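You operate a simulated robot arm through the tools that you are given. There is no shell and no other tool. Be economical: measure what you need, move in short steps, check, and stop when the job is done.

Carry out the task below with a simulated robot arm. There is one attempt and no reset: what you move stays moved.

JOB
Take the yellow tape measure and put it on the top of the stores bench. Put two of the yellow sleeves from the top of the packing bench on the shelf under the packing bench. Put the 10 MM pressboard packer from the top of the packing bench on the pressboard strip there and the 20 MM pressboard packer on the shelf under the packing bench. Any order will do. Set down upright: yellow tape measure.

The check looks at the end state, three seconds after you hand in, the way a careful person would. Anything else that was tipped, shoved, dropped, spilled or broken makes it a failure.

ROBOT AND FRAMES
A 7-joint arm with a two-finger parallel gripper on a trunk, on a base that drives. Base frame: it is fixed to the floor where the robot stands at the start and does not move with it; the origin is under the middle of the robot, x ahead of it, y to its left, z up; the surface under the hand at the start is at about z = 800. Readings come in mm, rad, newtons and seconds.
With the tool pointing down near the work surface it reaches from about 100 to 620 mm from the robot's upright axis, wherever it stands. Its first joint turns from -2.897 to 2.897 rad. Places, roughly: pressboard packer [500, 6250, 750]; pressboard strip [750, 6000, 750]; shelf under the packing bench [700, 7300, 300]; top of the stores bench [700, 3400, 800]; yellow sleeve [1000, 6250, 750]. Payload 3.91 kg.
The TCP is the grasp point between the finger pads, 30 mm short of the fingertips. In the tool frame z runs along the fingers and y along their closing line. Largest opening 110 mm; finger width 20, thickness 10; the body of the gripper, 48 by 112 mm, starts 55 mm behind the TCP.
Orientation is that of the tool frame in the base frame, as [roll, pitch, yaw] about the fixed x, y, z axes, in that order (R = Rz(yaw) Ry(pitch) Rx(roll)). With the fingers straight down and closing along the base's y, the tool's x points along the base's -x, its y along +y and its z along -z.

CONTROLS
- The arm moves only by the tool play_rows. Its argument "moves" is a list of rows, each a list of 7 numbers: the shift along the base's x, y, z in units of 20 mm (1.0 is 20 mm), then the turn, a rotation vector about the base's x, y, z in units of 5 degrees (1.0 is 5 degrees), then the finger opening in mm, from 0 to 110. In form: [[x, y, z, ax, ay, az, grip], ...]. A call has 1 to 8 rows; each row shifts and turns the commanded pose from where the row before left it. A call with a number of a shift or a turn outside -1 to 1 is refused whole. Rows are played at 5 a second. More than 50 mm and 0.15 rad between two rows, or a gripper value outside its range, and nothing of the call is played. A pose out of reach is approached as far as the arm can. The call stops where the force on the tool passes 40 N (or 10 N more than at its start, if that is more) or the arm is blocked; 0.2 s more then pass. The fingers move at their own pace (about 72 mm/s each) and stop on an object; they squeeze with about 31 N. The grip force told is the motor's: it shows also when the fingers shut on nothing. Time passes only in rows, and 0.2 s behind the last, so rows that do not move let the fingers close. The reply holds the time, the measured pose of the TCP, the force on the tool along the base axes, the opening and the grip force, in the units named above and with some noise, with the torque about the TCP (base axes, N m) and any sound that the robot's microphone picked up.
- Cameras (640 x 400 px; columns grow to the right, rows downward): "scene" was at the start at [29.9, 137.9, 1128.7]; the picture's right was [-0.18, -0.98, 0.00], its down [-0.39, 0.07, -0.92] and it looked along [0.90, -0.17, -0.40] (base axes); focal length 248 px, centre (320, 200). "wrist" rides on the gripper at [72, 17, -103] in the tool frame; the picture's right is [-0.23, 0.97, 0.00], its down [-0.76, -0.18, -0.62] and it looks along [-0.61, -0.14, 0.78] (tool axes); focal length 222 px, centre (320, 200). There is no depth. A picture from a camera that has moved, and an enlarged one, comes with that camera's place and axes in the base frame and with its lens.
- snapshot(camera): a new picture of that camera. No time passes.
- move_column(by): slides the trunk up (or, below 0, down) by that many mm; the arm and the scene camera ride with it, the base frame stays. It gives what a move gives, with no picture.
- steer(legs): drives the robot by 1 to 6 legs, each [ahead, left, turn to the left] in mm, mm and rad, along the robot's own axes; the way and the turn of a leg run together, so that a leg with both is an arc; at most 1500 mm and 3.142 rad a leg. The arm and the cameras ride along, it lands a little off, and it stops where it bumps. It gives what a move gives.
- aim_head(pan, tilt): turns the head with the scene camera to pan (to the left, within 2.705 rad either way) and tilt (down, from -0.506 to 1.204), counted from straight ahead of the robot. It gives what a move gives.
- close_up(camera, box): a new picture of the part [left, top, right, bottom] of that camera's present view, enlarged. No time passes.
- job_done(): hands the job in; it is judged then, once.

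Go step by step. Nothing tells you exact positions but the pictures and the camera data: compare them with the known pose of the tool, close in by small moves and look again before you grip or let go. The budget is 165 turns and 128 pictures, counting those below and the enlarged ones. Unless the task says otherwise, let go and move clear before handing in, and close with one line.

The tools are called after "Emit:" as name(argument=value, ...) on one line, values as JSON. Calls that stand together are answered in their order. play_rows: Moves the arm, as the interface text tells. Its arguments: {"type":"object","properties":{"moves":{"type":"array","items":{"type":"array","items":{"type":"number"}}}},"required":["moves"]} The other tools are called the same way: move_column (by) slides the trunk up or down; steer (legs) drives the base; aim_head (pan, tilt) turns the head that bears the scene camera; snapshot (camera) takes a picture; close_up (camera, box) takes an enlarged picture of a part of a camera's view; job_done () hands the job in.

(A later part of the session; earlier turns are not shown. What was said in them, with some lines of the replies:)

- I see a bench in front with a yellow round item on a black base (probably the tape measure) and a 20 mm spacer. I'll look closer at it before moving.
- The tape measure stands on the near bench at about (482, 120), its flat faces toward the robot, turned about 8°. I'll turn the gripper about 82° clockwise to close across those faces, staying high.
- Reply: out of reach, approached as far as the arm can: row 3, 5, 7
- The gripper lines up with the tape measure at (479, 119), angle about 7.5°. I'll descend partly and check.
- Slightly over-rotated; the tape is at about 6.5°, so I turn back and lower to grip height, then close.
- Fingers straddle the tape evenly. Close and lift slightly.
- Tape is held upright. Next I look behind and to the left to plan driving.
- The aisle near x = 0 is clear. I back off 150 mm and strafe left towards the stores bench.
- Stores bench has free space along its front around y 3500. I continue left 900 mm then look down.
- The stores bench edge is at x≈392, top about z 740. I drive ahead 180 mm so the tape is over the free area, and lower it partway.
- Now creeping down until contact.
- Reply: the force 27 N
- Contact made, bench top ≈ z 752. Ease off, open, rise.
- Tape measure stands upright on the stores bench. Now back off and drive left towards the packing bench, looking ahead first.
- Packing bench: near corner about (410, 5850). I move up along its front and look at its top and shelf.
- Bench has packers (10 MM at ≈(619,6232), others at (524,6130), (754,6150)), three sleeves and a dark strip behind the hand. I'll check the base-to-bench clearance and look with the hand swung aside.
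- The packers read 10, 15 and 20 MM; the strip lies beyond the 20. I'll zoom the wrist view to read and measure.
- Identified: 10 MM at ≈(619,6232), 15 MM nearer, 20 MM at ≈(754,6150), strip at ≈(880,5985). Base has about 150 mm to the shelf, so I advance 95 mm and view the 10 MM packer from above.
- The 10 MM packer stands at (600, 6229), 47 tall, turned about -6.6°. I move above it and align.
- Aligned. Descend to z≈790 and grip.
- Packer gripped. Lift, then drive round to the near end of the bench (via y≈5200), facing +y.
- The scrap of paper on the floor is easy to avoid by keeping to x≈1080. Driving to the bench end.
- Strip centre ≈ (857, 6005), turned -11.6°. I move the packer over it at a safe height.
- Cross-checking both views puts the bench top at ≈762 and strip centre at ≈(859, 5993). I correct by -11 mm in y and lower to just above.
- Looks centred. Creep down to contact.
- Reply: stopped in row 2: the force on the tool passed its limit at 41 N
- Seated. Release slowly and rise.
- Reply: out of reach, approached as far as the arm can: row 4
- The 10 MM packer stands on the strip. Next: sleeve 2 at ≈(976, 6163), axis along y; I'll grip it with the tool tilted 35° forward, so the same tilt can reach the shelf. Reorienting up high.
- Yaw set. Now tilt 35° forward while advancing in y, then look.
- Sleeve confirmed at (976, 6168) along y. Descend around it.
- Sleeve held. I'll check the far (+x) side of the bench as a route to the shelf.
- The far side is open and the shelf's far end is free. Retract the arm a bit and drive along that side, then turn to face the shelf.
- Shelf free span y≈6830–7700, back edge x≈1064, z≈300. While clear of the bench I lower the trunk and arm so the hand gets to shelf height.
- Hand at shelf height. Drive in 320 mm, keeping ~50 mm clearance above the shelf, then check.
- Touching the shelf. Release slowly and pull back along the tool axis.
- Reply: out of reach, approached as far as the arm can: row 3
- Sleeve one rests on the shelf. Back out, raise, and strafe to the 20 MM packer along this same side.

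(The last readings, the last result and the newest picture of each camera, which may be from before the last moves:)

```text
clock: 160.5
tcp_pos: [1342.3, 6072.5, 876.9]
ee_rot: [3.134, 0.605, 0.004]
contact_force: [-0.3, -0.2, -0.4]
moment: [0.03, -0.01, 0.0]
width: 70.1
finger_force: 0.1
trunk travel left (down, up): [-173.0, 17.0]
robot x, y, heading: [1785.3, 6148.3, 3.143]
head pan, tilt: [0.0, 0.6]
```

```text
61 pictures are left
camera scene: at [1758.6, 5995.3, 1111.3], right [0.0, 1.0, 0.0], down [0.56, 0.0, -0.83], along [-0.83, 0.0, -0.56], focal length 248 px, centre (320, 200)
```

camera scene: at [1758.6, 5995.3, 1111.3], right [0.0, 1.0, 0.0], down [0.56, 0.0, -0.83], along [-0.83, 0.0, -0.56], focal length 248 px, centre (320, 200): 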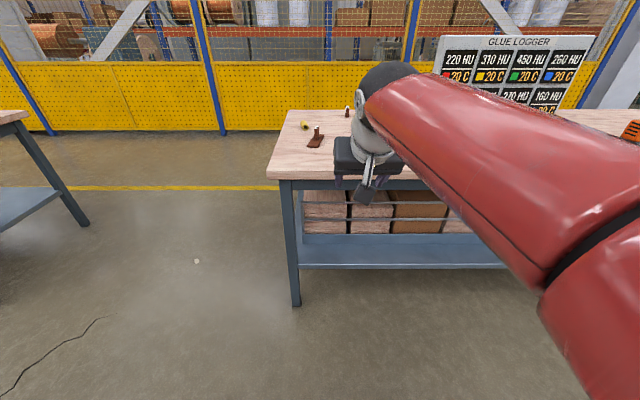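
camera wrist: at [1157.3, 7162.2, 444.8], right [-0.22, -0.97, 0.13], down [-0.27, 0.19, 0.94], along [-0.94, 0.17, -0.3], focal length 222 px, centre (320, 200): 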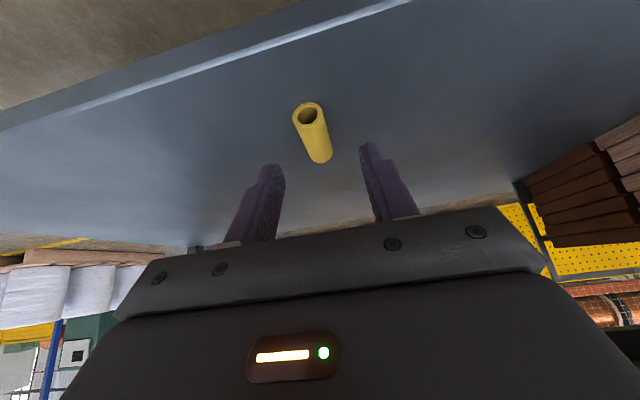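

Emit:
steer(legs=[[0, -75, 0], [355, 0, 0]])

Emit:
play_rows(moves=[[-1, 0, 0, 0, 0, 0, 70], [-1, 0, 0, 0, 0, 0, 70], [-1, 0, 0, 0, 0, 0, 70], [-1, 0, 0, 0, 0, 0, 70], [-1, 0, 0, 0, 0, 0, 70], [0, 0, 0, 0, 0, 0, 70]])

Emit:
snapshot(camera="wrist")

Emit:
snapshot(camera="scene")

```text
clock: 163.4
tcp_pos: [987.9, 6154.4, 876.6]
ee_rot: [3.135, 0.601, 0.001]
contact_force: [1.6, -0.4, 0.0]
moment: [0.04, -0.03, 0.01]
width: 69.8
finger_force: 0.0
trunk travel left (down, up): [-173.0, 17.0]
robot x, y, heading: [1433.5, 6223.3, 3.132]
head pan, tilt: [0.0, 0.6]
```

```text
clock: 164.8
tcp_pos: [887.5, 6154.8, 877.4]
ee_rot: [3.135, 0.604, -0.001]
contact_force: [-0.2, -0.3, 0.1]
moment: [0.01, 0.01, -0.02]
width: 70.2
finger_force: 0.1
trunk travel left (down, up): [-173.0, 17.0]
robot x, y, heading: [1438.9, 6227.6, 3.136]
head pan, tilt: [0.0, 0.6]
```

```text
60 pictures are left
camera wrist: at [1006.5, 6138.8, 920.8], right [-0.18, -0.97, 0.13], down [-0.27, 0.18, 0.94], along [-0.94, 0.14, -0.3], focal length 222 px, centre (320, 200)
```

wrist: 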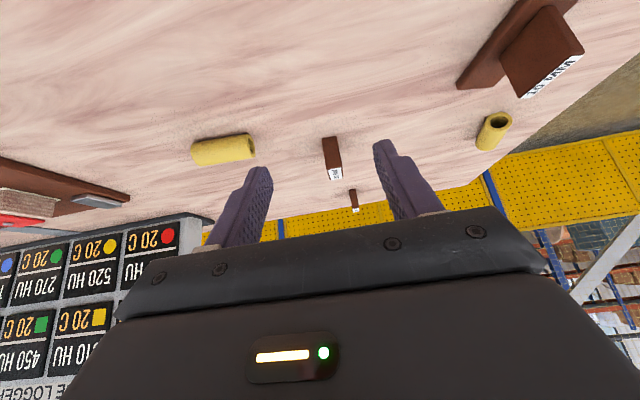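

```text
59 pictures are left
camera scene: at [1404.8, 6073.1, 1111.3], right [0.01, 1.0, 0.0], down [0.56, -0.01, -0.83], along [-0.82, 0.01, -0.56], focal length 248 px, centre (320, 200)
```

scene: 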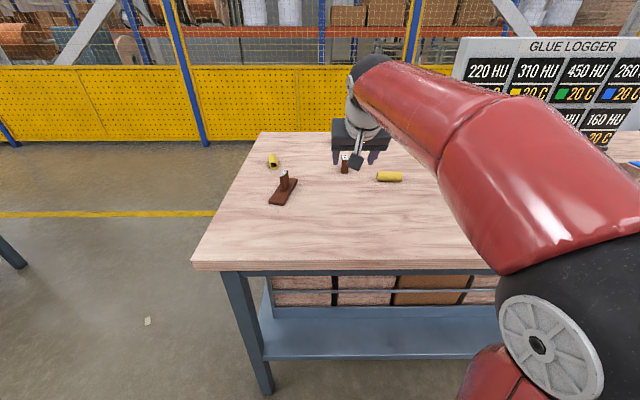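

Emit:
close_up(camera="wrist", box=[270, 110, 398, 190])

```text
5.00 times, centred on (334, 150) of wrist
camera zoom: at [1006.5, 6138.8, 920.8], right [-0.18, -0.97, 0.13], down [-0.27, 0.18, 0.94], along [-0.94, 0.14, -0.3], focal length 1111 px, centre (250, 450)
```

zoom: 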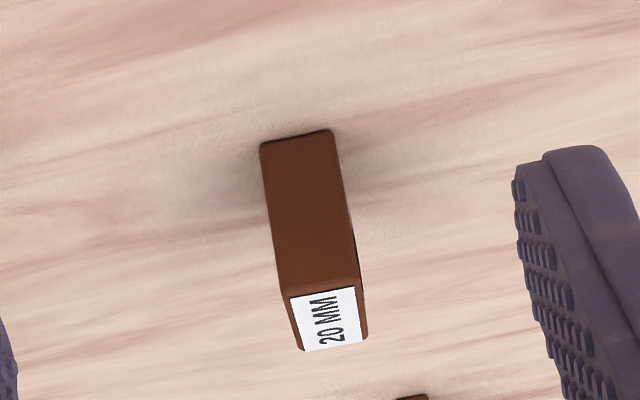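

20 MM packer: x 713–753, y 6153, top z 804. Move over it.

Emit:
play_rows(moves=[[-1, 0, 0, 0, 0, 0, 60], [-1, 0, 0, 0, 0, 0, 60], [-1, 0, 0, 0, 0, 0, 60], [-1, -0.1, 0, 0, 0, 0, 60], [-1, 0, 0, 0, 0, 0, 60], [-1, 0, -0.2, 0, 0, 0, 60], [-1, 0, -0.3, 0, 0, 0, 60], [-0.2, 0, -0.3, 0, 0, 0, 60]])

Emit:
snapshot(camera="wrist")

```text
clock: 166.6
tcp_pos: [744.1, 6150.8, 860.2]
ee_rot: [3.136, 0.603, -0.001]
contact_force: [0.0, 0.1, 0.3]
moment: [0.01, -0.04, 0.01]
width: 60.0
finger_force: 0.1
trunk travel left (down, up): [-173.0, 17.0]
robot x, y, heading: [1440.1, 6228.9, 3.127]
head pan, tilt: [0.0, 0.6]
```

```text
57 pictures are left
camera wrist: at [862.6, 6135.7, 904.5], right [-0.18, -0.97, 0.13], down [-0.27, 0.18, 0.94], along [-0.94, 0.14, -0.3], focal length 222 px, centre (320, 200)
```

wrist: 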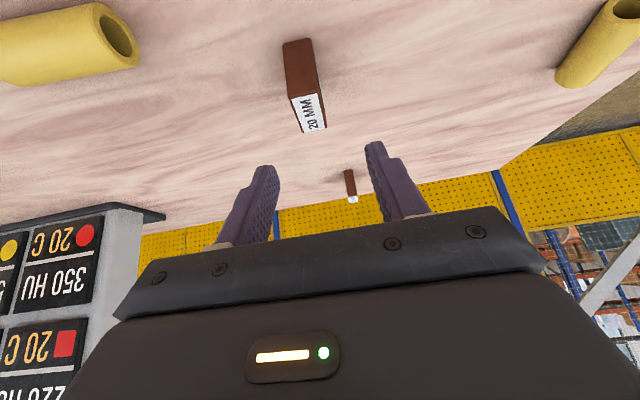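

Emit:
play_rows(moves=[[0, 0.05, -0.8, 0, 0, 0, 60], [0, 0, -0.8, 0, 0, 0, 60], [0, 0, -0.8, 0, 0, 0, 60], [0, 0, -0.7, 0, 0, 0, 60], [0, 0, 0, 0, 0, 0, 60]])

Emit:
snapshot(camera="wrist")

```text
clock: 167.8
tcp_pos: [745.8, 6152.1, 798.1]
ee_rot: [3.135, 0.606, -0.001]
contact_force: [-0.2, -0.1, -0.6]
moment: [-0.02, 0.04, 0.0]
width: 60.1
finger_force: 0.1
trunk travel left (down, up): [-173.0, 17.0]
robot x, y, heading: [1431.3, 6223.7, 3.133]
head pan, tilt: [0.0, 0.6]
```

```text
56 pictures are left
camera wrist: at [862.6, 6136.9, 842.6], right [-0.18, -0.97, 0.13], down [-0.27, 0.18, 0.94], along [-0.94, 0.14, -0.3], focal length 222 px, centre (320, 200)
```

wrist: 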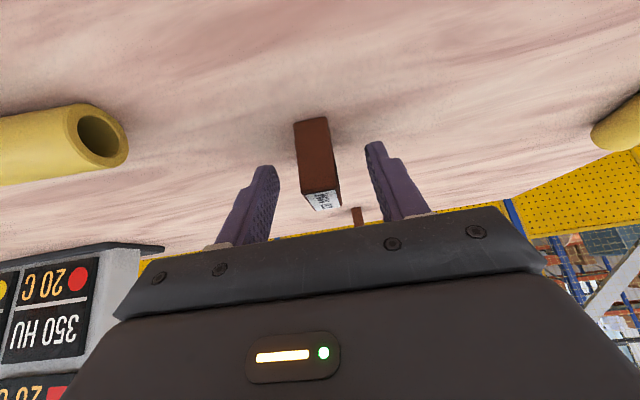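

Straddled. Close and lift.

Emit:
play_rows(moves=[[0, 0, 0, 0, 0, 0, 45], [0, 0, 0, 0, 0, 0, 30], [0, 0, 0, 0, 0, 0, 20], [0, 0, 0, 0, 0, 0, 8], [0, 0, 0, 0, 0, 0, 8], [0, 0, 0, 0, 0, 0, 8]])

Emit:
play_rows(moves=[[0, 0, 0.3, 0, 0, 0, 8], [0, 0, 0.7, 0, 0, 0, 8], [0, 0, 1, 0, 0, 0, 8], [0, 0, 1, 0, 0, 0, 8], [0.3, 0, 0.6, 0, 0, 0, 8], [1, 0, 0.3, 0, 0, 0, 8], [1, 0, 0, 0, 0, 0, 8], [1, 0, 0, 0, 0, 0, 8]])

Emit:
snapshot(camera="wrist")

```text
clock: 169.2
tcp_pos: [745.2, 6153.2, 798.8]
ee_rot: [3.136, 0.603, 0.0]
contact_force: [0.5, -0.6, -0.2]
moment: [0.02, -0.01, 0.02]
width: 18.9
finger_force: 31.0
trunk travel left (down, up): [-173.0, 17.0]
robot x, y, heading: [1438.7, 6224.4, 3.134]
head pan, tilt: [0.0, 0.6]
```

```text
clock: 171.0
tcp_pos: [810.7, 6153.4, 876.1]
ee_rot: [3.135, 0.602, -0.001]
contact_force: [-0.1, 0.8, -1.7]
moment: [0.0, 0.0, 0.0]
width: 18.9
finger_force: 30.8
trunk travel left (down, up): [-173.0, 17.0]
robot x, y, heading: [1436.2, 6225.2, 3.132]
head pan, tilt: [0.0, 0.6]
```

```text
55 pictures are left
camera wrist: at [928.8, 6137.3, 920.7], right [-0.18, -0.97, 0.13], down [-0.27, 0.18, 0.94], along [-0.94, 0.14, -0.3], focal length 222 px, centre (320, 200)
```

wrist: 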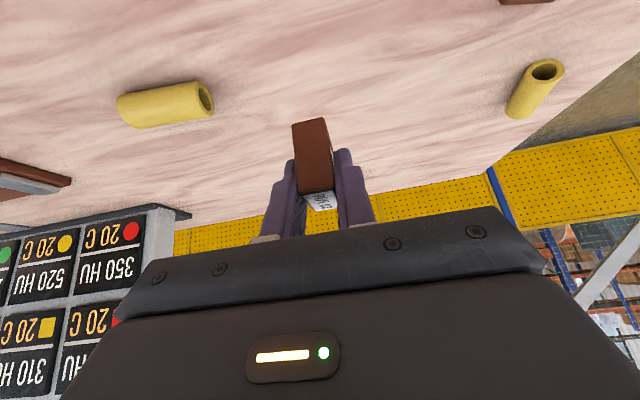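

Emit:
play_rows(moves=[[1, 0, 0, 0, 0, 0, 8], [1, 0, 0, 0, 0, 0, 8], [1, 0, 0, 0, 0, 0, 8], [1, 0, 0, 0, 0, 0, 8], [1, 0, 0, 0, 0, 0, 8], [1, 0, 0, 0, 0, 0, 8], [1, 0, 0, 0, 0, 0, 8]])

Emit:
steer(legs=[[-350, 0, 0], [0, -1200, 0.008]])

Emit:
move_column(by=-170)

Emit:
play_rows(moves=[[0, 0, -1, 0, 0, 0, 8], [0, 0, -1, 0, 0, 0, 8], [0, 0, -1, 0, 0, 0, 8], [0, 0, -1, 0, 0, 0, 8], [0, 0, -1, 0, 0, 0, 8], [0, 0, -1, 0, 0, 0, 8], [0, 0, -1, 0, 0, 0, 8], [0, 0, -1, 0, 0, 0, 8]])

Emit:
play_rows(moves=[[0, 0, -1, 0, 0, 0, 8], [0, 0, -1, 0, 0, 0, 8], [0, 0, -1, 0, 0, 0, 8], [0, 0, -1, 0, 0, 0, 8], [0, 0, -1, 0, 0, 0, 8], [0, 0, -1, 0, 0, 0, 8], [0, 0, -0.8, 0, 0, 0, 8]])

Emit:
snapshot(camera="wrist")

Emit:
snapshot(camera="scene")

```text
clock: 172.6
tcp_pos: [951.3, 6152.7, 875.7]
ee_rot: [3.134, 0.603, 0.002]
contact_force: [0.0, -0.7, -1.0]
moment: [-0.01, -0.06, 0.0]
width: 19.1
finger_force: 31.2
trunk travel left (down, up): [-173.0, 17.0]
robot x, y, heading: [1436.9, 6226.6, 3.135]
head pan, tilt: [0.0, 0.6]
```

```text
clock: 180.6
tcp_pos: [1299.0, 7333.3, 876.1]
ee_rot: [3.134, 0.602, 0.018]
contact_force: [-0.4, -0.2, -0.9]
moment: [-0.01, -0.01, 0.03]
width: 19.1
finger_force: 31.1
trunk travel left (down, up): [-173.0, 17.0]
robot x, y, heading: [1782.5, 7415.7, -3.13]
head pan, tilt: [0.0, 0.6]
```

```text
clock: 182.5
tcp_pos: [1299.3, 7333.3, 706.0]
ee_rot: [3.135, 0.602, 0.019]
contact_force: [0.1, -0.4, 0.1]
moment: [0.03, 0.04, 0.03]
width: 19.0
finger_force: 30.7
trunk travel left (down, up): [-3.0, 187.0]
robot x, y, heading: [1779.6, 7415.5, -3.131]
head pan, tilt: [0.0, 0.6]
```

```text
clock: 184.3
tcp_pos: [1299.4, 7332.9, 546.6]
ee_rot: [3.134, 0.604, 0.019]
contact_force: [-0.2, 0.3, -0.1]
moment: [0.0, 0.03, -0.02]
width: 19.0
finger_force: 31.2
trunk travel left (down, up): [-3.0, 187.0]
robot x, y, heading: [1781.2, 7414.3, -3.131]
head pan, tilt: [0.0, 0.6]
```

```text
clock: 185.9
tcp_pos: [1299.5, 7334.0, 408.7]
ee_rot: [3.133, 0.603, 0.017]
contact_force: [0.2, -0.5, -0.7]
moment: [0.0, 0.0, -0.03]
width: 19.0
finger_force: 30.7
trunk travel left (down, up): [-3.0, 187.0]
robot x, y, heading: [1784.0, 7414.0, -3.131]
head pan, tilt: [0.0, 0.6]
```

```text
54 pictures are left
camera wrist: at [1417.3, 7319.9, 454.0], right [-0.17, -0.98, 0.13], down [-0.28, 0.18, 0.94], along [-0.95, 0.12, -0.3], focal length 222 px, centre (320, 200)
```

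wrist: 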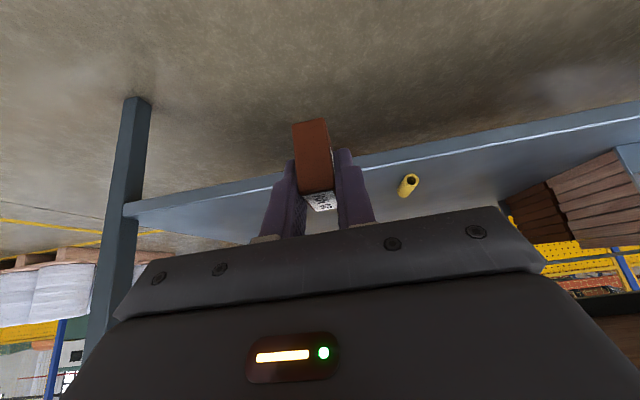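

```text
53 pictures are left
camera scene: at [1754.1, 7262.1, 941.3], right [-0.01, 1.0, 0.0], down [0.56, 0.01, -0.83], along [-0.82, -0.01, -0.56], focal length 248 px, centre (320, 200)
```

scene: 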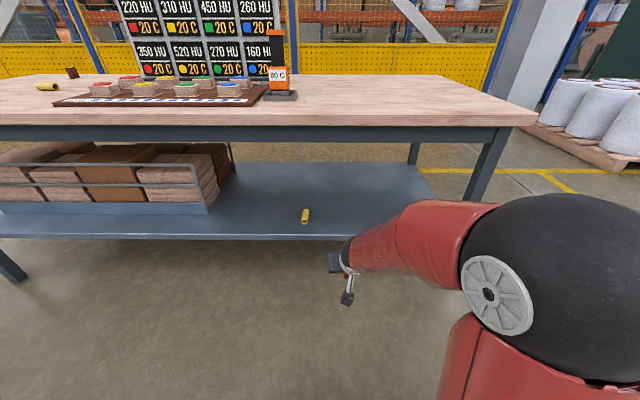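

Emit:
steer(legs=[[310, 0, 0]])

Emit:
play_rows(moves=[[0, 0, -1, 0, 0, 0, 8], [0, 0, -1, 0, 0, 0, 8], [0, 0, -0.9, 0, 0, 0, 8], [0, 0, 0, 0, 0, 0, 8]])

Emit:
snapshot(camera="wrist")

```text
clock: 188.0
tcp_pos: [988.3, 7331.0, 410.1]
ee_rot: [3.135, 0.602, 0.018]
contact_force: [0.0, 0.1, -0.6]
moment: [0.01, -0.02, -0.01]
width: 18.9
finger_force: 31.0
trunk travel left (down, up): [-3.0, 187.0]
robot x, y, heading: [1472.1, 7410.2, -3.133]
head pan, tilt: [0.0, 0.6]
```

```text
clock: 189.0
tcp_pos: [987.8, 7331.3, 351.9]
ee_rot: [3.135, 0.603, 0.017]
contact_force: [0.1, -0.3, -0.8]
moment: [-0.02, -0.03, -0.02]
width: 18.9
finger_force: 30.8
trunk travel left (down, up): [-3.0, 187.0]
robot x, y, heading: [1471.4, 7411.7, -3.136]
head pan, tilt: [0.0, 0.6]
```

```text
52 pictures are left
camera wrist: at [1106.0, 7317.6, 396.1], right [-0.17, -0.98, 0.13], down [-0.28, 0.18, 0.94], along [-0.95, 0.12, -0.3], focal length 222 px, centre (320, 200)
```

wrist: 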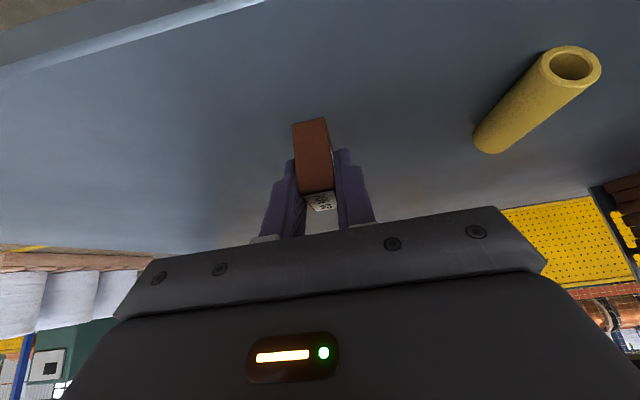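

Contact expected near TCP z≈338; creep down.

Emit:
play_rows(moves=[[0, 0, -0.2, 0, 0, 0, 8], [0, 0, -0.15, 0, 0, 0, 8], [0, 0, -0.1, 0, 0, 0, 8], [0, 0, -0.1, 0, 0, 0, 8], [0, 0, -0.1, 0, 0, 0, 8], [0, 0, 0, 0, 0, 0, 8]])

Emit:
close_up(camera="wrist", box=[240, 90, 400, 190])

```text
clock: 190.4
tcp_pos: [987.4, 7331.9, 338.1]
ee_rot: [3.134, 0.602, 0.016]
contact_force: [-0.1, 0.6, -1.3]
moment: [0.0, 0.0, -0.03]
width: 19.4
finger_force: 30.7
trunk travel left (down, up): [-3.0, 187.0]
robot x, y, heading: [1470.3, 7411.0, -3.136]
head pan, tilt: [0.0, 0.6]
```

```text
4.00 times, centred on (320, 140) of wrist
camera zoom: at [1106.2, 7317.2, 383.4], right [-0.17, -0.98, 0.13], down [-0.28, 0.18, 0.94], along [-0.95, 0.12, -0.3], focal length 888 px, centre (320, 440)
```

zoom: 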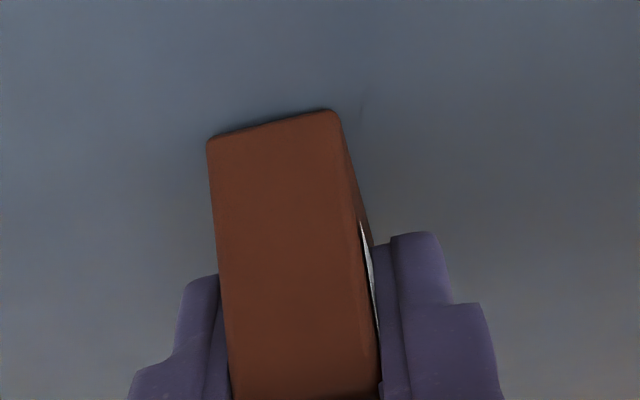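

Emit:
play_rows(moves=[[0, 0, -0.08, 0, 0, 0, 8], [0, 0, -0.08, 0, 0, 0, 8], [0, 0, 0, 0, 0, 0, 8]])

```text
clock: 191.2
tcp_pos: [988.5, 7330.3, 337.8]
ee_rot: [3.136, 0.606, 0.02]
contact_force: [3.8, -0.5, 25.6]
moment: [0.07, -0.19, 0.03]
width: 18.7
finger_force: 31.0
trunk travel left (down, up): [-3.0, 187.0]
robot x, y, heading: [1471.0, 7413.6, -3.135]
head pan, tilt: [0.0, 0.6]
```

Seated (25 N). Ease, release and withdraw along the tool axis.

Emit:
play_rows(moves=[[0, 0, 0.07, 0, 0, 0, 16], [0, 0, 0, 0, 0, 0, 22], [0, 0, 0, 0, 0, 0, 30], [0, 0, 0, 0, 0, 0, 42], [0.2, 0, 0.3, 0, 0, 0, 48], [0.5, 0, 0.8, 0, 0, 0, 48], [0.6, 0, 0.8, 0, 0, 0, 48], [0.6, 0, 0.8, 0, 0, 0, 48]])

Emit:
snapshot(camera="wrist")

```text
clock: 193.0
tcp_pos: [1027.0, 7331.7, 390.6]
ee_rot: [3.135, 0.604, 0.02]
contact_force: [-0.2, 0.2, -0.2]
moment: [-0.04, 0.0, -0.02]
width: 48.1
finger_force: 0.1
trunk travel left (down, up): [-3.0, 187.0]
robot x, y, heading: [1469.4, 7410.2, -3.131]
head pan, tilt: [0.0, 0.6]
```

```text
50 pictures are left
camera wrist: at [1145.1, 7317.4, 435.6], right [-0.17, -0.98, 0.13], down [-0.28, 0.18, 0.94], along [-0.95, 0.12, -0.3], focal length 222 px, centre (320, 200)
```

wrist: 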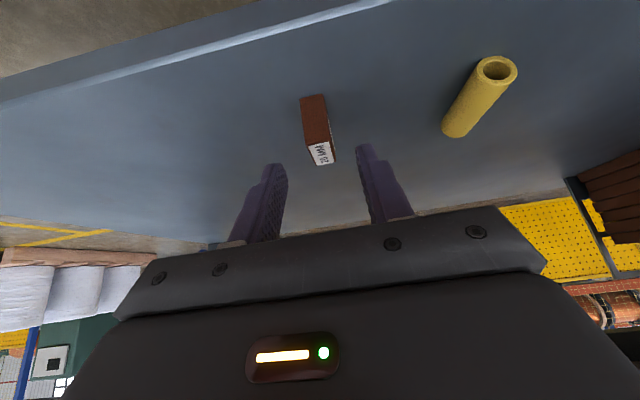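

20 MM packer stands on the shelf. Next the third sleeve at ≈(697, 5933), axis roughly along x; best taken from the front side. Back out, raise and drive round.

Emit:
steer(legs=[[-320, 0, 0]])

Emit:
move_column(by=170)

Emit:
play_rows(moves=[[0, 0, 1, 0, 0, 0, 60], [0, 0, 1, 0, 0, 0, 60], [0, 0, 1, 0, 0, 0, 60], [0, 0, 1, 0, 0, 0, 60], [0, 0, 1, 0, 0, 0, 60], [0, 0, 1, 0, 0, 0, 60], [0, 0, 1, 0, 0, 0, 60], [0, 0, 1, 0, 0, 0, 60]])

Emit:
play_rows(moves=[[-0.2, 0, 1, 0, 0, 0, 60], [-0.2, 0, 1, 0, 0, 0, 60], [-0.2, 0, 1, 0, 0, 0, 60], [-0.2, 0, 1, 0, 0, 0, 60], [-0.2, 0, 1, 0, 0, 0, 60], [-0.2, 0, 1, 0, 0, 0, 60], [-0.2, 0, 1, 0, 0, 0, 60], [0, 0, 0.8, 0, 0, 0, 60]])

Emit:
steer(legs=[[0, 1500, 0], [0, 910, 0], [0, 0, 3.141]])

Emit:
aim_head(pan=2.6, tilt=0.4)

Emit:
snapshot(camera="scene")

```text
clock: 195.1
tcp_pos: [1345.4, 7333.8, 390.8]
ee_rot: [3.135, 0.603, 0.016]
contact_force: [0.7, -0.4, 0.5]
moment: [-0.01, -0.02, 0.02]
width: 47.9
finger_force: 0.0
trunk travel left (down, up): [-3.0, 187.0]
robot x, y, heading: [1788.4, 7413.7, -3.138]
head pan, tilt: [0.0, 0.6]
```

```text
clock: 197.0
tcp_pos: [1345.4, 7334.5, 561.1]
ee_rot: [3.135, 0.601, 0.016]
contact_force: [-0.2, -0.6, 0.3]
moment: [-0.03, 0.0, 0.01]
width: 48.0
finger_force: 0.0
trunk travel left (down, up): [-173.0, 17.0]
robot x, y, heading: [1790.9, 7414.5, -3.141]
head pan, tilt: [0.0, 0.6]
```

```text
clock: 198.8
tcp_pos: [1344.8, 7333.7, 720.3]
ee_rot: [3.134, 0.601, 0.015]
contact_force: [-0.4, -0.8, 0.4]
moment: [0.0, 0.0, 0.01]
width: 59.8
finger_force: 0.1
trunk travel left (down, up): [-173.0, 17.0]
robot x, y, heading: [1789.3, 7418.3, -3.132]
head pan, tilt: [0.0, 0.6]
```

```text
clock: 200.6
tcp_pos: [1316.6, 7334.9, 877.5]
ee_rot: [3.134, 0.602, 0.015]
contact_force: [0.1, 0.9, -0.8]
moment: [0.02, 0.0, 0.02]
width: 60.1
finger_force: 0.0
trunk travel left (down, up): [-173.0, 17.0]
robot x, y, heading: [1788.8, 7413.8, -3.136]
head pan, tilt: [0.0, 0.6]
```

```text
clock: 219.7
tcp_pos: [2271.1, 5101.1, 878.1]
ee_rot: [3.133, 0.603, -3.133]
contact_force: [0.1, -0.4, -0.1]
moment: [0.03, 0.0, -0.01]
width: 60.0
finger_force: 0.0
trunk travel left (down, up): [-173.0, 17.0]
robot x, y, heading: [1791.5, 5025.3, 0.001]
head pan, tilt: [0.0, 0.6]
```

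```text
clock: 222.0
tcp_pos: [2270.5, 5101.6, 876.0]
ee_rot: [3.136, 0.603, -3.132]
contact_force: [0.3, 0.3, 0.3]
moment: [-0.03, -0.01, -0.01]
width: 60.1
finger_force: 0.0
trunk travel left (down, up): [-173.0, 17.0]
robot x, y, heading: [1795.3, 5026.8, 0.005]
head pan, tilt: [2.601, 0.4]
```

```text
49 pictures are left
camera scene: at [1656.1, 5227.1, 1129.5], right [0.52, 0.86, 0.0], down [0.33, -0.2, -0.92], along [-0.79, 0.47, -0.39], focal length 248 px, centre (320, 200)
```

scene: 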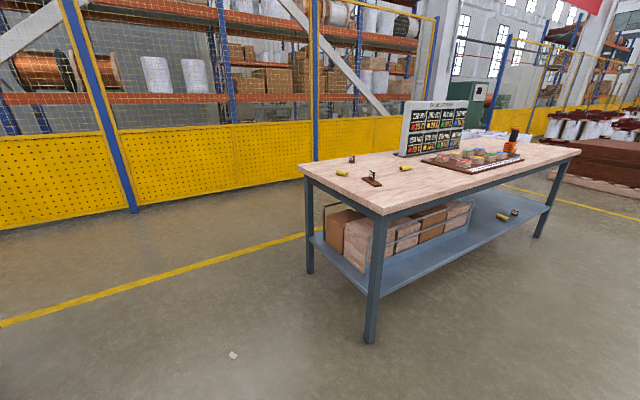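

Emit:
steer(legs=[[-1000, 0, 0], [-945, 0, 0], [0, 830, 0]])

Emit:
aim_head(pan=0.0, tilt=0.6)

Emit:
snapshot(camera="scene")

Emit:
snapshot(camera="wrist")

```text
clock: 235.8
tcp_pos: [317.8, 5935.6, 875.3]
ee_rot: [3.134, 0.601, -3.122]
contact_force: [-0.3, 0.2, -0.3]
moment: [0.02, 0.01, -0.01]
width: 59.9
finger_force: 0.0
trunk travel left (down, up): [-173.0, 17.0]
robot x, y, heading: [-152.4, 5851.1, 0.015]
head pan, tilt: [2.601, 0.4]
```

```text
clock: 238.1
tcp_pos: [316.3, 5935.0, 878.1]
ee_rot: [3.136, 0.602, -3.121]
contact_force: [0.3, 0.1, 0.8]
moment: [0.0, 0.05, -0.01]
width: 60.1
finger_force: 0.1
trunk travel left (down, up): [-173.0, 17.0]
robot x, y, heading: [-157.0, 5856.2, 0.012]
head pan, tilt: [0.0, 0.6]
```

```text
48 pictures are left
camera scene: at [-130.5, 6008.0, 1111.3], right [0.01, -1.0, 0.0], down [-0.56, -0.01, -0.83], along [0.83, 0.01, -0.56], focal length 248 px, centre (320, 200)
```

scene: 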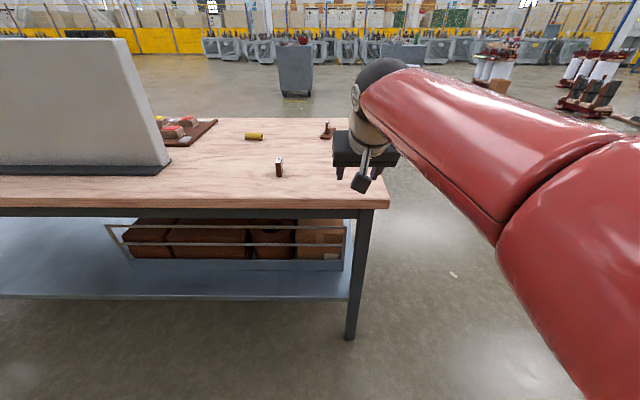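

```text
47 pictures are left
camera wrist: at [197.9, 5949.3, 921.5], right [0.17, 0.98, 0.13], down [0.28, -0.18, 0.94], along [0.95, -0.12, -0.3], focal length 222 px, centre (320, 200)
```

wrist: 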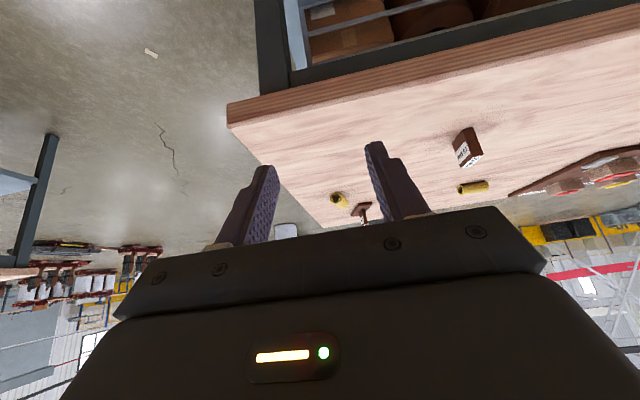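

Emit:
steer(legs=[[240, 0, 0]])

Emit:
snapshot(camera="wrist")

Emit:
close_up(camera="wrist", box=[270, 110, 430, 210])

```text
clock: 239.9
tcp_pos: [557.0, 5936.6, 877.8]
ee_rot: [3.133, 0.602, -3.123]
contact_force: [-0.6, -0.1, -0.4]
moment: [0.03, -0.01, 0.01]
width: 59.9
finger_force: 0.0
trunk travel left (down, up): [-173.0, 17.0]
robot x, y, heading: [85.4, 5854.6, 0.015]
head pan, tilt: [0.0, 0.6]
```

```text
46 pictures are left
camera wrist: at [438.5, 5951.8, 921.5], right [0.16, 0.98, 0.13], down [0.28, -0.18, 0.94], along [0.95, -0.12, -0.3], focal length 222 px, centre (320, 200)
```

wrist: 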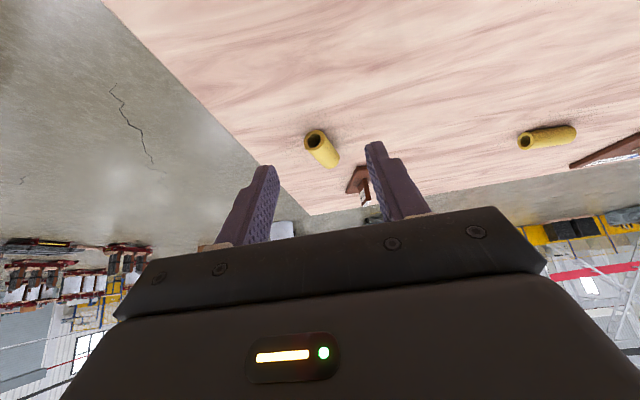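

```text
4.00 times, centred on (350, 160) of wrist
camera zoom: at [438.5, 5951.8, 921.5], right [0.16, 0.98, 0.13], down [0.28, -0.18, 0.94], along [0.95, -0.12, -0.3], focal length 888 px, centre (200, 360)
```

zoom: 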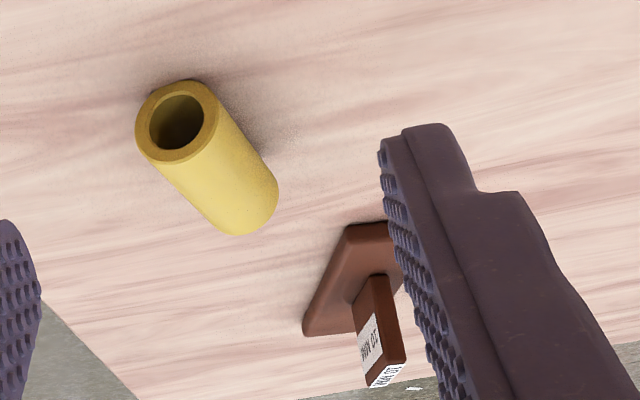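

Sleeve three: centre (701, 5931), axis turned 12°. Align and approach.

Emit:
play_rows(moves=[[0.95, -0.05, 0, 0, 0, 0.4, 60], [0.95, -0.05, 0, 0, 0, 0.4, 60], [0.95, -0.05, 0, 0, 0, 0.4, 60], [0.95, -0.05, 0, 0, 0, 0.4, 60], [0.95, -0.05, 0, 0, 0, 0.4, 60], [0.95, -0.05, 0, 0, 0, 0.2, 60], [0.9, -0.09, -0.8, 0, 0, 0, 60], [0, 0, 0, 0, 0, 0, 60]])

Emit:
snapshot(camera="wrist")

```text
clock: 241.7
tcp_pos: [689.4, 5928.9, 861.0]
ee_rot: [3.135, 0.605, -2.931]
contact_force: [-0.2, 0.6, -0.7]
moment: [0.01, -0.01, -0.03]
width: 59.7
finger_force: 0.1
trunk travel left (down, up): [-173.0, 17.0]
robot x, y, heading: [86.2, 5853.1, 0.011]
head pan, tilt: [0.0, 0.6]
```

```text
44 pictures are left
camera wrist: at [570.1, 5920.8, 905.6], right [-0.02, 0.99, 0.13], down [0.31, -0.12, 0.94], along [0.95, 0.06, -0.3], focal length 222 px, centre (320, 200)
```

wrist: 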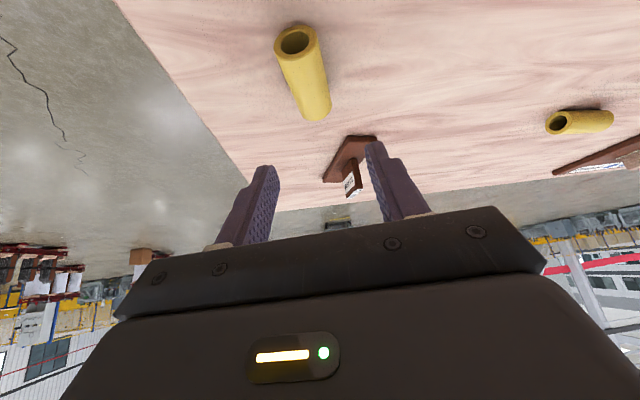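

Emit:
play_rows(moves=[[0, 0, -0.9, 0, 0, 0, 60], [0, 0, -0.9, 0, 0, 0, 60], [0, 0, -0.9, 0, 0, 0, 60], [0, 0, -0.4, 0, 0, 0, 60], [0, 0, 0, 0, 0, 0, 60]])

Emit:
snapshot(camera="wrist")

```text
clock: 242.9
tcp_pos: [690.0, 5930.1, 799.2]
ee_rot: [3.133, 0.603, -2.931]
contact_force: [0.1, 1.3, 0.2]
moment: [0.0, -0.01, -0.02]
width: 60.0
finger_force: 0.0
trunk travel left (down, up): [-173.0, 17.0]
robot x, y, heading: [85.5, 5857.1, 0.015]
head pan, tilt: [0.0, 0.6]
```

```text
43 pictures are left
camera wrist: at [570.2, 5921.1, 843.3], right [-0.02, 0.99, 0.13], down [0.31, -0.12, 0.94], along [0.95, 0.06, -0.3], focal length 222 px, centre (320, 200)
```

wrist: 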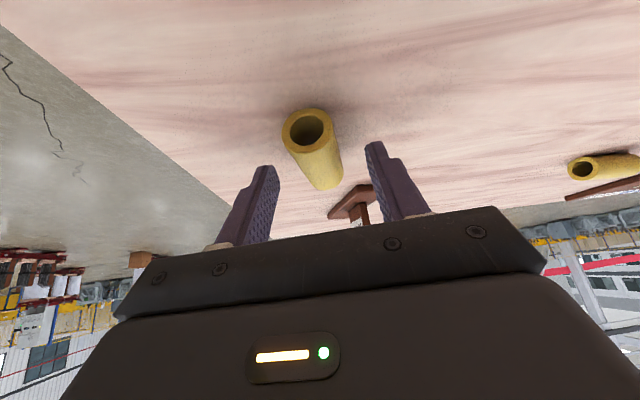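

Emit:
play_rows(moves=[[0, 0, -0.25, 0, 0, 0, 60], [0, 0, 0, 0, 0, 0, 45], [0, 0, 0, 0, 0, 0, 32], [0, 0, 0, 0, 0, 0, 10], [0, 0, 0, 0, 0, 0, 10], [0, 0, 0, 0, 0, 0, 10]])

Emit:
play_rows(moves=[[0, 0, 0.3, 0, 0, 0, 10], [0, 0, 0.7, 0, 0, 0, 10], [0, 0, 1, 0, 0, 0, 10], [0, 0, 1, 0, 0, 0, 10], [-0.5, 0, 0.9, 0, 0, 0, 10], [-1, 0, 0, 0, 0, 0, 10], [-1, 0, 0, 0, 0, 0, 10], [-1, 0, 0, 0, 0, 0, 10]])

Emit:
snapshot(camera="wrist")

```text
clock: 244.3
tcp_pos: [688.9, 5930.4, 793.3]
ee_rot: [3.134, 0.604, -2.93]
contact_force: [1.8, -1.3, 1.4]
moment: [-0.03, -0.1, -0.05]
width: 21.2
finger_force: 31.0
trunk travel left (down, up): [-173.0, 17.0]
robot x, y, heading: [85.3, 5859.4, 0.006]
head pan, tilt: [0.0, 0.6]
```

```text
clock: 246.1
tcp_pos: [619.2, 5930.4, 871.8]
ee_rot: [3.135, 0.603, -2.931]
contact_force: [-0.1, 0.2, 0.1]
moment: [0.03, -0.02, 0.0]
width: 24.3
finger_force: 30.9
trunk travel left (down, up): [-173.0, 17.0]
robot x, y, heading: [81.2, 5855.4, 0.008]
head pan, tilt: [0.0, 0.6]
```

```text
42 pictures are left
camera wrist: at [499.6, 5921.4, 915.9], right [-0.02, 0.99, 0.13], down [0.31, -0.12, 0.94], along [0.95, 0.06, -0.3], focal length 222 px, centre (320, 200)
```

wrist: 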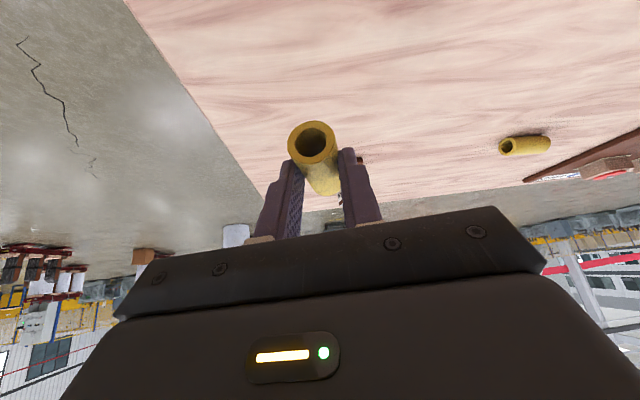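

Held. Retract, back off and strafe along the front to y≈7300.

Emit:
play_rows(moves=[[-1, 0, 0, 0, 0, 0, 10], [-1, 0, 0, 0, 0, 0, 10], [-1, 0, 0, 0, 0, 0, 10], [-0.8, 0, 0, 0, 0, 0, 10]])

Emit:
steer(legs=[[-330, 0, 0], [0, 1400, 0]])

Emit:
move_column(by=-170)

Emit:
play_rows(moves=[[0, 0, -1, 0, 0, 0, 10], [0, 0, -1, 0, 0, 0, 10], [0, 0, -1, 0, 0, 0, 10], [0, 0, -1, 0, 0, 0, 10], [0, 0, -1, 0, 0, 0, 10], [0, 0, -1, 0, 0, 0, 10], [0, 0, -1, 0, 0, 0, 10], [0, 0, -1, 0, 0, 0, 10]])

Emit:
play_rows(moves=[[0, 0, -1, 0, 0, 0, 10], [0, 0, -1, 0, 0, 0, 10], [0, 0, -1, 0, 0, 0, 10], [0, 0, -1, 0, 0, 0, 10], [0, 0, -1, 0, 0, 0, 10], [0, 0, -1, 0, 0, 0, 10], [0, 0, -0.7, 0, 0, 0, 10]])

Emit:
snapshot(camera="scene")

Emit:
snapshot(camera="wrist")

```text
clock: 247.1
tcp_pos: [542.7, 5929.6, 872.4]
ee_rot: [3.135, 0.603, -2.929]
contact_force: [0.4, 0.1, -0.2]
moment: [-0.02, 0.02, 0.03]
width: 24.5
finger_force: 30.5
trunk travel left (down, up): [-173.0, 17.0]
robot x, y, heading: [82.7, 5853.5, 0.011]
head pan, tilt: [0.0, 0.6]
```

```text
clock: 255.9
tcp_pos: [199.5, 7338.1, 871.9]
ee_rot: [3.135, 0.602, -2.937]
contact_force: [-0.1, 0.4, 0.1]
moment: [0.0, 0.02, -0.03]
width: 24.5
finger_force: 30.7
trunk travel left (down, up): [-173.0, 17.0]
robot x, y, heading: [-260.3, 7267.7, -0.0]
head pan, tilt: [0.0, 0.6]
```

```text
clock: 257.8
tcp_pos: [200.3, 7337.5, 703.2]
ee_rot: [3.136, 0.602, -2.937]
contact_force: [-0.3, -0.3, -0.4]
moment: [0.01, 0.0, 0.01]
width: 24.2
finger_force: 31.5
trunk travel left (down, up): [-3.0, 187.0]
robot x, y, heading: [-257.5, 7266.8, 0.005]
head pan, tilt: [0.0, 0.6]
```

```text
clock: 259.6
tcp_pos: [200.6, 7336.7, 541.6]
ee_rot: [3.134, 0.606, -2.937]
contact_force: [-1.4, 0.0, 0.1]
moment: [-0.05, 0.05, -0.04]
width: 24.5
finger_force: 31.4
trunk travel left (down, up): [-3.0, 187.0]
robot x, y, heading: [-264.0, 7267.4, 0.003]
head pan, tilt: [0.0, 0.6]
```

```text
clock: 261.2
tcp_pos: [199.1, 7336.9, 409.0]
ee_rot: [3.135, 0.604, -2.936]
contact_force: [0.3, 0.1, -0.9]
moment: [-0.04, 0.04, -0.02]
width: 24.3
finger_force: 31.4
trunk travel left (down, up): [-3.0, 187.0]
robot x, y, heading: [-256.7, 7265.6, 0.005]
head pan, tilt: [0.0, 0.6]
```

```text
41 pictures are left
camera scene: at [-232.9, 7421.1, 941.3], right [0.0, -1.0, 0.0], down [-0.56, 0.0, -0.83], along [0.83, 0.0, -0.56], focal length 248 px, centre (320, 200)
```

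scene: 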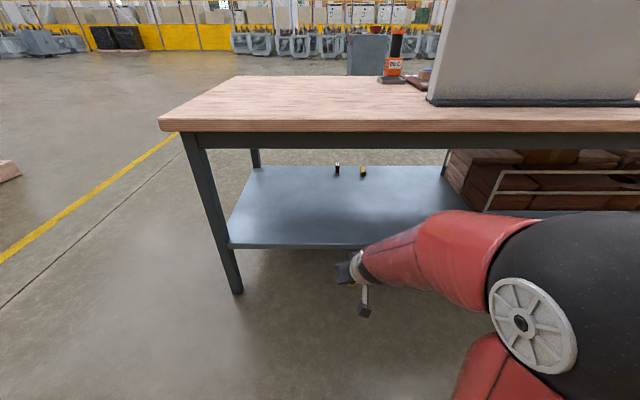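

```text
40 pictures are left
camera wrist: at [80.3, 7329.5, 452.5], right [-0.02, 0.99, 0.13], down [0.31, -0.12, 0.94], along [0.95, 0.06, -0.3], focal length 222 px, centre (320, 200)
```

wrist: 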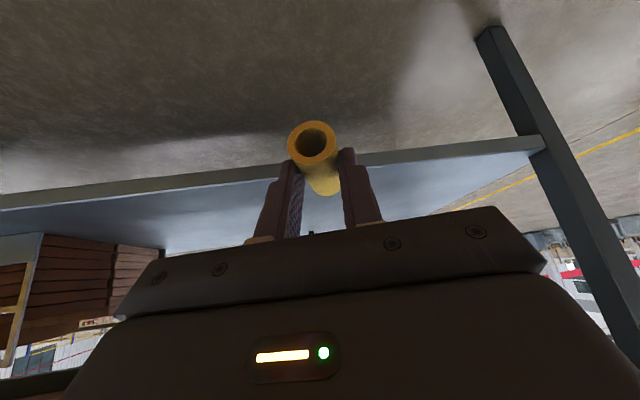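

Drive in 310 mm and lower.

Emit:
steer(legs=[[310, 0, 0]])

Emit:
play_rows(moves=[[0, 0, -1, 0, 0, 0, 10], [0, 0, -1, 0, 0, 0, 10], [0, 0, -1, 0, 0, 0, 10], [0, 0, 0, 0, 0, 0, 10]])

Emit:
snapshot(camera="wrist")

```text
clock: 263.3
tcp_pos: [510.8, 7340.0, 408.7]
ee_rot: [3.134, 0.601, -2.935]
contact_force: [0.1, 0.8, 0.5]
moment: [-0.01, 0.01, 0.02]
width: 24.4
finger_force: 31.1
trunk travel left (down, up): [-3.0, 187.0]
robot x, y, heading: [52.3, 7269.8, 0.007]
head pan, tilt: [0.0, 0.6]
```

```text
clock: 264.3
tcp_pos: [511.5, 7338.0, 348.6]
ee_rot: [3.135, 0.605, -2.935]
contact_force: [0.5, 0.2, -0.6]
moment: [0.03, -0.03, -0.02]
width: 24.3
finger_force: 31.4
trunk travel left (down, up): [-3.0, 187.0]
robot x, y, heading: [54.0, 7267.4, 0.007]
head pan, tilt: [0.0, 0.6]
```

```text
39 pictures are left
camera wrist: at [391.8, 7330.6, 392.4], right [-0.02, 0.99, 0.13], down [0.31, -0.12, 0.94], along [0.95, 0.06, -0.3], focal length 222 px, centre (320, 200)
```

wrist: 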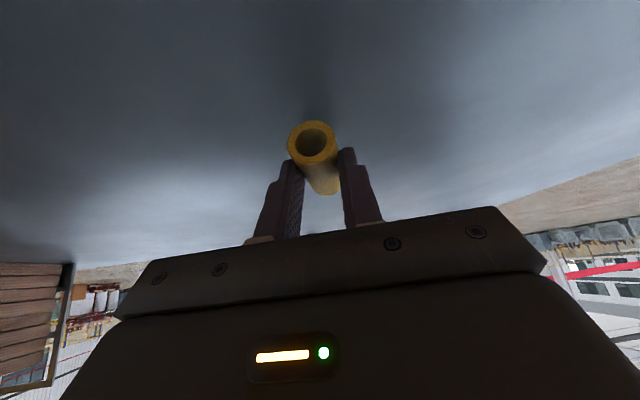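

Emit:
play_rows(moves=[[0, 0, -0.2, 0, 0, 0, 10], [0, 0, -0.15, 0, 0, 0, 10], [0, 0, -0.1, 0, 0, 0, 10], [0, 0, -0.1, 0, 0, 0, 10], [0, 0, -0.1, 0, 0, 0, 10], [0, 0, 0, 0, 0, 0, 10]])

Emit:
close_up(camera="wrist", box=[240, 90, 400, 190])

```text
clock: 265.7
tcp_pos: [513.1, 7339.5, 336.2]
ee_rot: [3.135, 0.61, -2.935]
contact_force: [1.0, 0.4, 25.8]
moment: [0.13, -0.5, 0.02]
width: 24.3
finger_force: 31.3
trunk travel left (down, up): [-3.0, 187.0]
robot x, y, heading: [51.4, 7262.6, 0.006]
head pan, tilt: [0.0, 0.6]
```

```text
4.00 times, centred on (320, 140) of wrist
camera zoom: at [393.4, 7331.1, 380.7], right [-0.02, 0.99, 0.13], down [0.3, -0.12, 0.95], along [0.95, 0.06, -0.3], focal length 888 px, centre (320, 440)
```

zoom: 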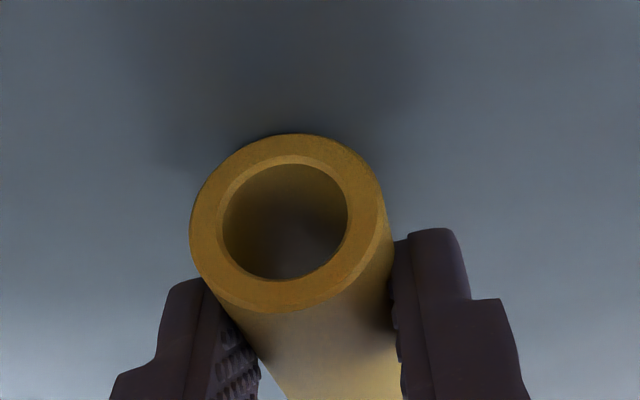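

Seated. Ease and release slowly, then withdraw along the tool axis.

Emit:
play_rows(moves=[[0, 0, 0.07, 0, 0, 0, 22], [0, 0, 0, 0, 0, 0, 26], [0, 0, 0, 0, 0, 0, 30], [0, 0, 0, 0, 0, 0, 36], [0, 0, 0, 0, 0, 0, 45], [0, 0, 0, 0, 0, 0, 52], [-0.3, -0.05, 0.4, 0, 0, 0, 52], [-0.5, -0.1, 0.8, 0, 0, 0, 52]])

Emit:
play_rows(moves=[[-0.5, -0.1, 0.8, 0, 0, 0, 52], [-0.5, -0.1, 0.8, 0, 0, 0, 52], [0, 0, 0, 0, 0, 0, 52]])

Emit:
snapshot(camera="wrist")

```text
clock: 267.5
tcp_pos: [495.8, 7337.1, 359.0]
ee_rot: [3.136, 0.603, -2.936]
contact_force: [0.5, 0.5, -0.1]
moment: [0.0, 0.03, 0.01]
width: 51.8
finger_force: 0.1
trunk travel left (down, up): [-3.0, 187.0]
robot x, y, heading: [52.7, 7268.4, 0.009]
head pan, tilt: [0.0, 0.6]
```

```text
clock: 268.3
tcp_pos: [484.1, 7334.6, 381.2]
ee_rot: [3.13, 0.602, -2.939]
contact_force: [0.0, 0.0, 0.4]
moment: [0.02, -0.01, -0.01]
width: 52.1
finger_force: 0.1
out of reach, approached as far as the arm can: row 2
trunk travel left (down, up): [-3.0, 187.0]
robot x, y, heading: [52.7, 7267.9, 0.008]
head pan, tilt: [0.0, 0.6]
```

```text
37 pictures are left
camera wrist: at [365.1, 7326.3, 425.2], right [-0.02, 0.99, 0.14], down [0.31, -0.13, 0.94], along [0.95, 0.06, -0.3], focal length 222 px, centre (320, 200)
```

wrist: 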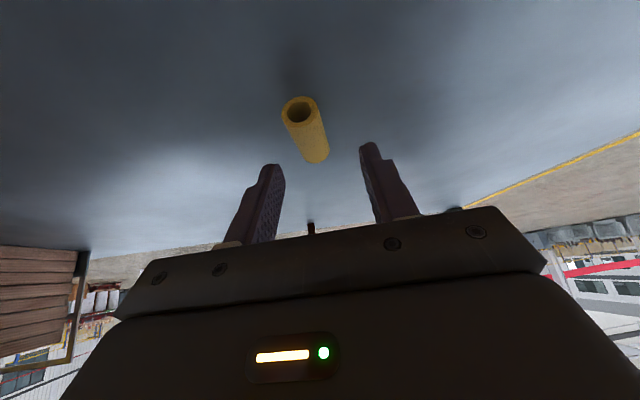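

Sleeve two lies on the shelf. Back out clear and verify everything.

Emit:
steer(legs=[[-330, 0, 0]])

Emit:
close_up(camera="scene", box=[200, 110, 456, 270])

Emit:
aim_head(pan=-0.7, tilt=0.3)

Emit:
snapshot(camera="scene")

```text
clock: 270.5
tcp_pos: [156.0, 7334.0, 382.0]
ee_rot: [3.129, 0.603, -2.935]
contact_force: [-0.4, -0.2, 0.1]
moment: [0.0, 0.02, -0.02]
width: 51.9
finger_force: 0.1
trunk travel left (down, up): [-3.0, 187.0]
robot x, y, heading: [-276.3, 7268.2, 0.007]
head pan, tilt: [0.0, 0.6]
```

```text
2.50 times, centred on (328, 190) of scene
camera zoom: at [-249.4, 7420.6, 941.3], right [0.01, -1.0, 0.0], down [-0.56, 0.0, -0.83], along [0.83, 0.01, -0.56], focal length 619 px, centre (300, 225)
```

zoom: 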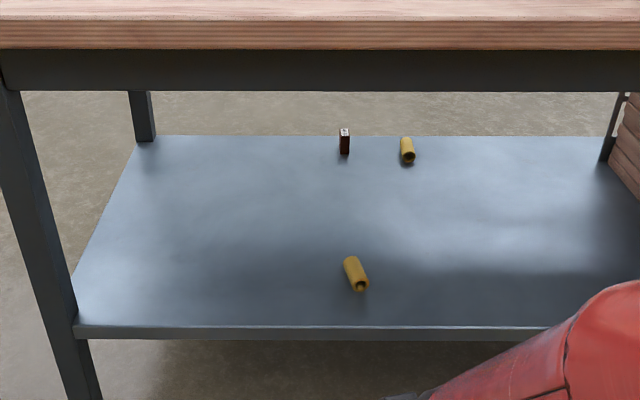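

```text
clock: 271.6
tcp_pos: [155.2, 7332.5, 380.6]
ee_rot: [3.129, 0.604, -2.935]
contact_force: [-0.1, 0.3, -0.8]
moment: [0.01, -0.03, -0.02]
width: 52.0
finger_force: 0.0
trunk travel left (down, up): [-3.0, 187.0]
robot x, y, heading: [-274.9, 7268.4, 0.007]
head pan, tilt: [-0.7, 0.3]
```

```text
35 pictures are left
camera scene: at [-265.9, 7360.4, 968.7], right [-0.64, -0.77, 0.0], down [-0.23, 0.19, -0.96], along [0.74, -0.61, -0.3], focal length 248 px, centre (320, 200)
```

scene: 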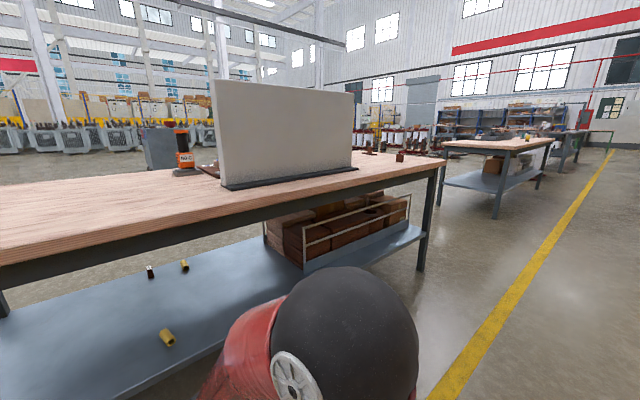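

Emit:
close_up(camera="scene", box=[350, 120, 446, 180])

Emit:
close_up(camera="scene", box=[440, 110, 568, 190])

```text
6.67 times, centred on (398, 150) of scene
camera zoom: at [-265.9, 7360.4, 968.7], right [-0.64, -0.77, 0.0], down [-0.23, 0.19, -0.96], along [0.74, -0.61, -0.3], focal length 1651 px, centre (-200, 533)
```

zoom: 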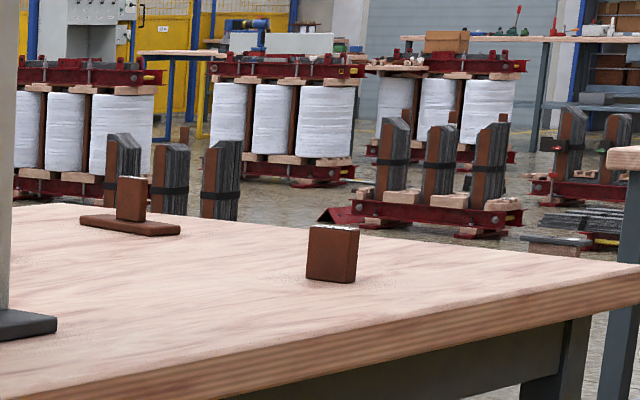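

```text
5.00 times, centred on (504, 150) of scene
camera zoom: at [-265.9, 7360.4, 968.7], right [-0.64, -0.77, 0.0], down [-0.23, 0.19, -0.96], along [0.74, -0.61, -0.3], focal length 1238 px, centre (-600, 450)
```

zoom: 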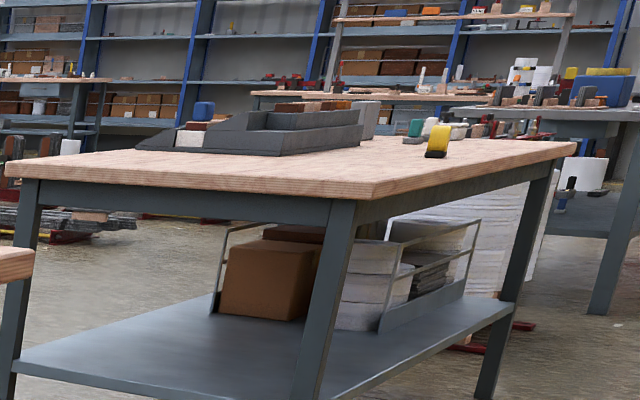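

The pictures show the tape measure upright on the stores bench, the 10 MM packer standing on the strip, and two sleeves and the 20 MM packer on the shelf. The arm is clear, so I'm handing in.

Emit:
job_done()

```text
The job is handed in.
```

The job is handed in: the tape measure stands upright on the stores bench, the 10 MM packer is on the pressboard strip, and two yellow sleeves and the 20 MM packer are on the shelf under the packing bench.
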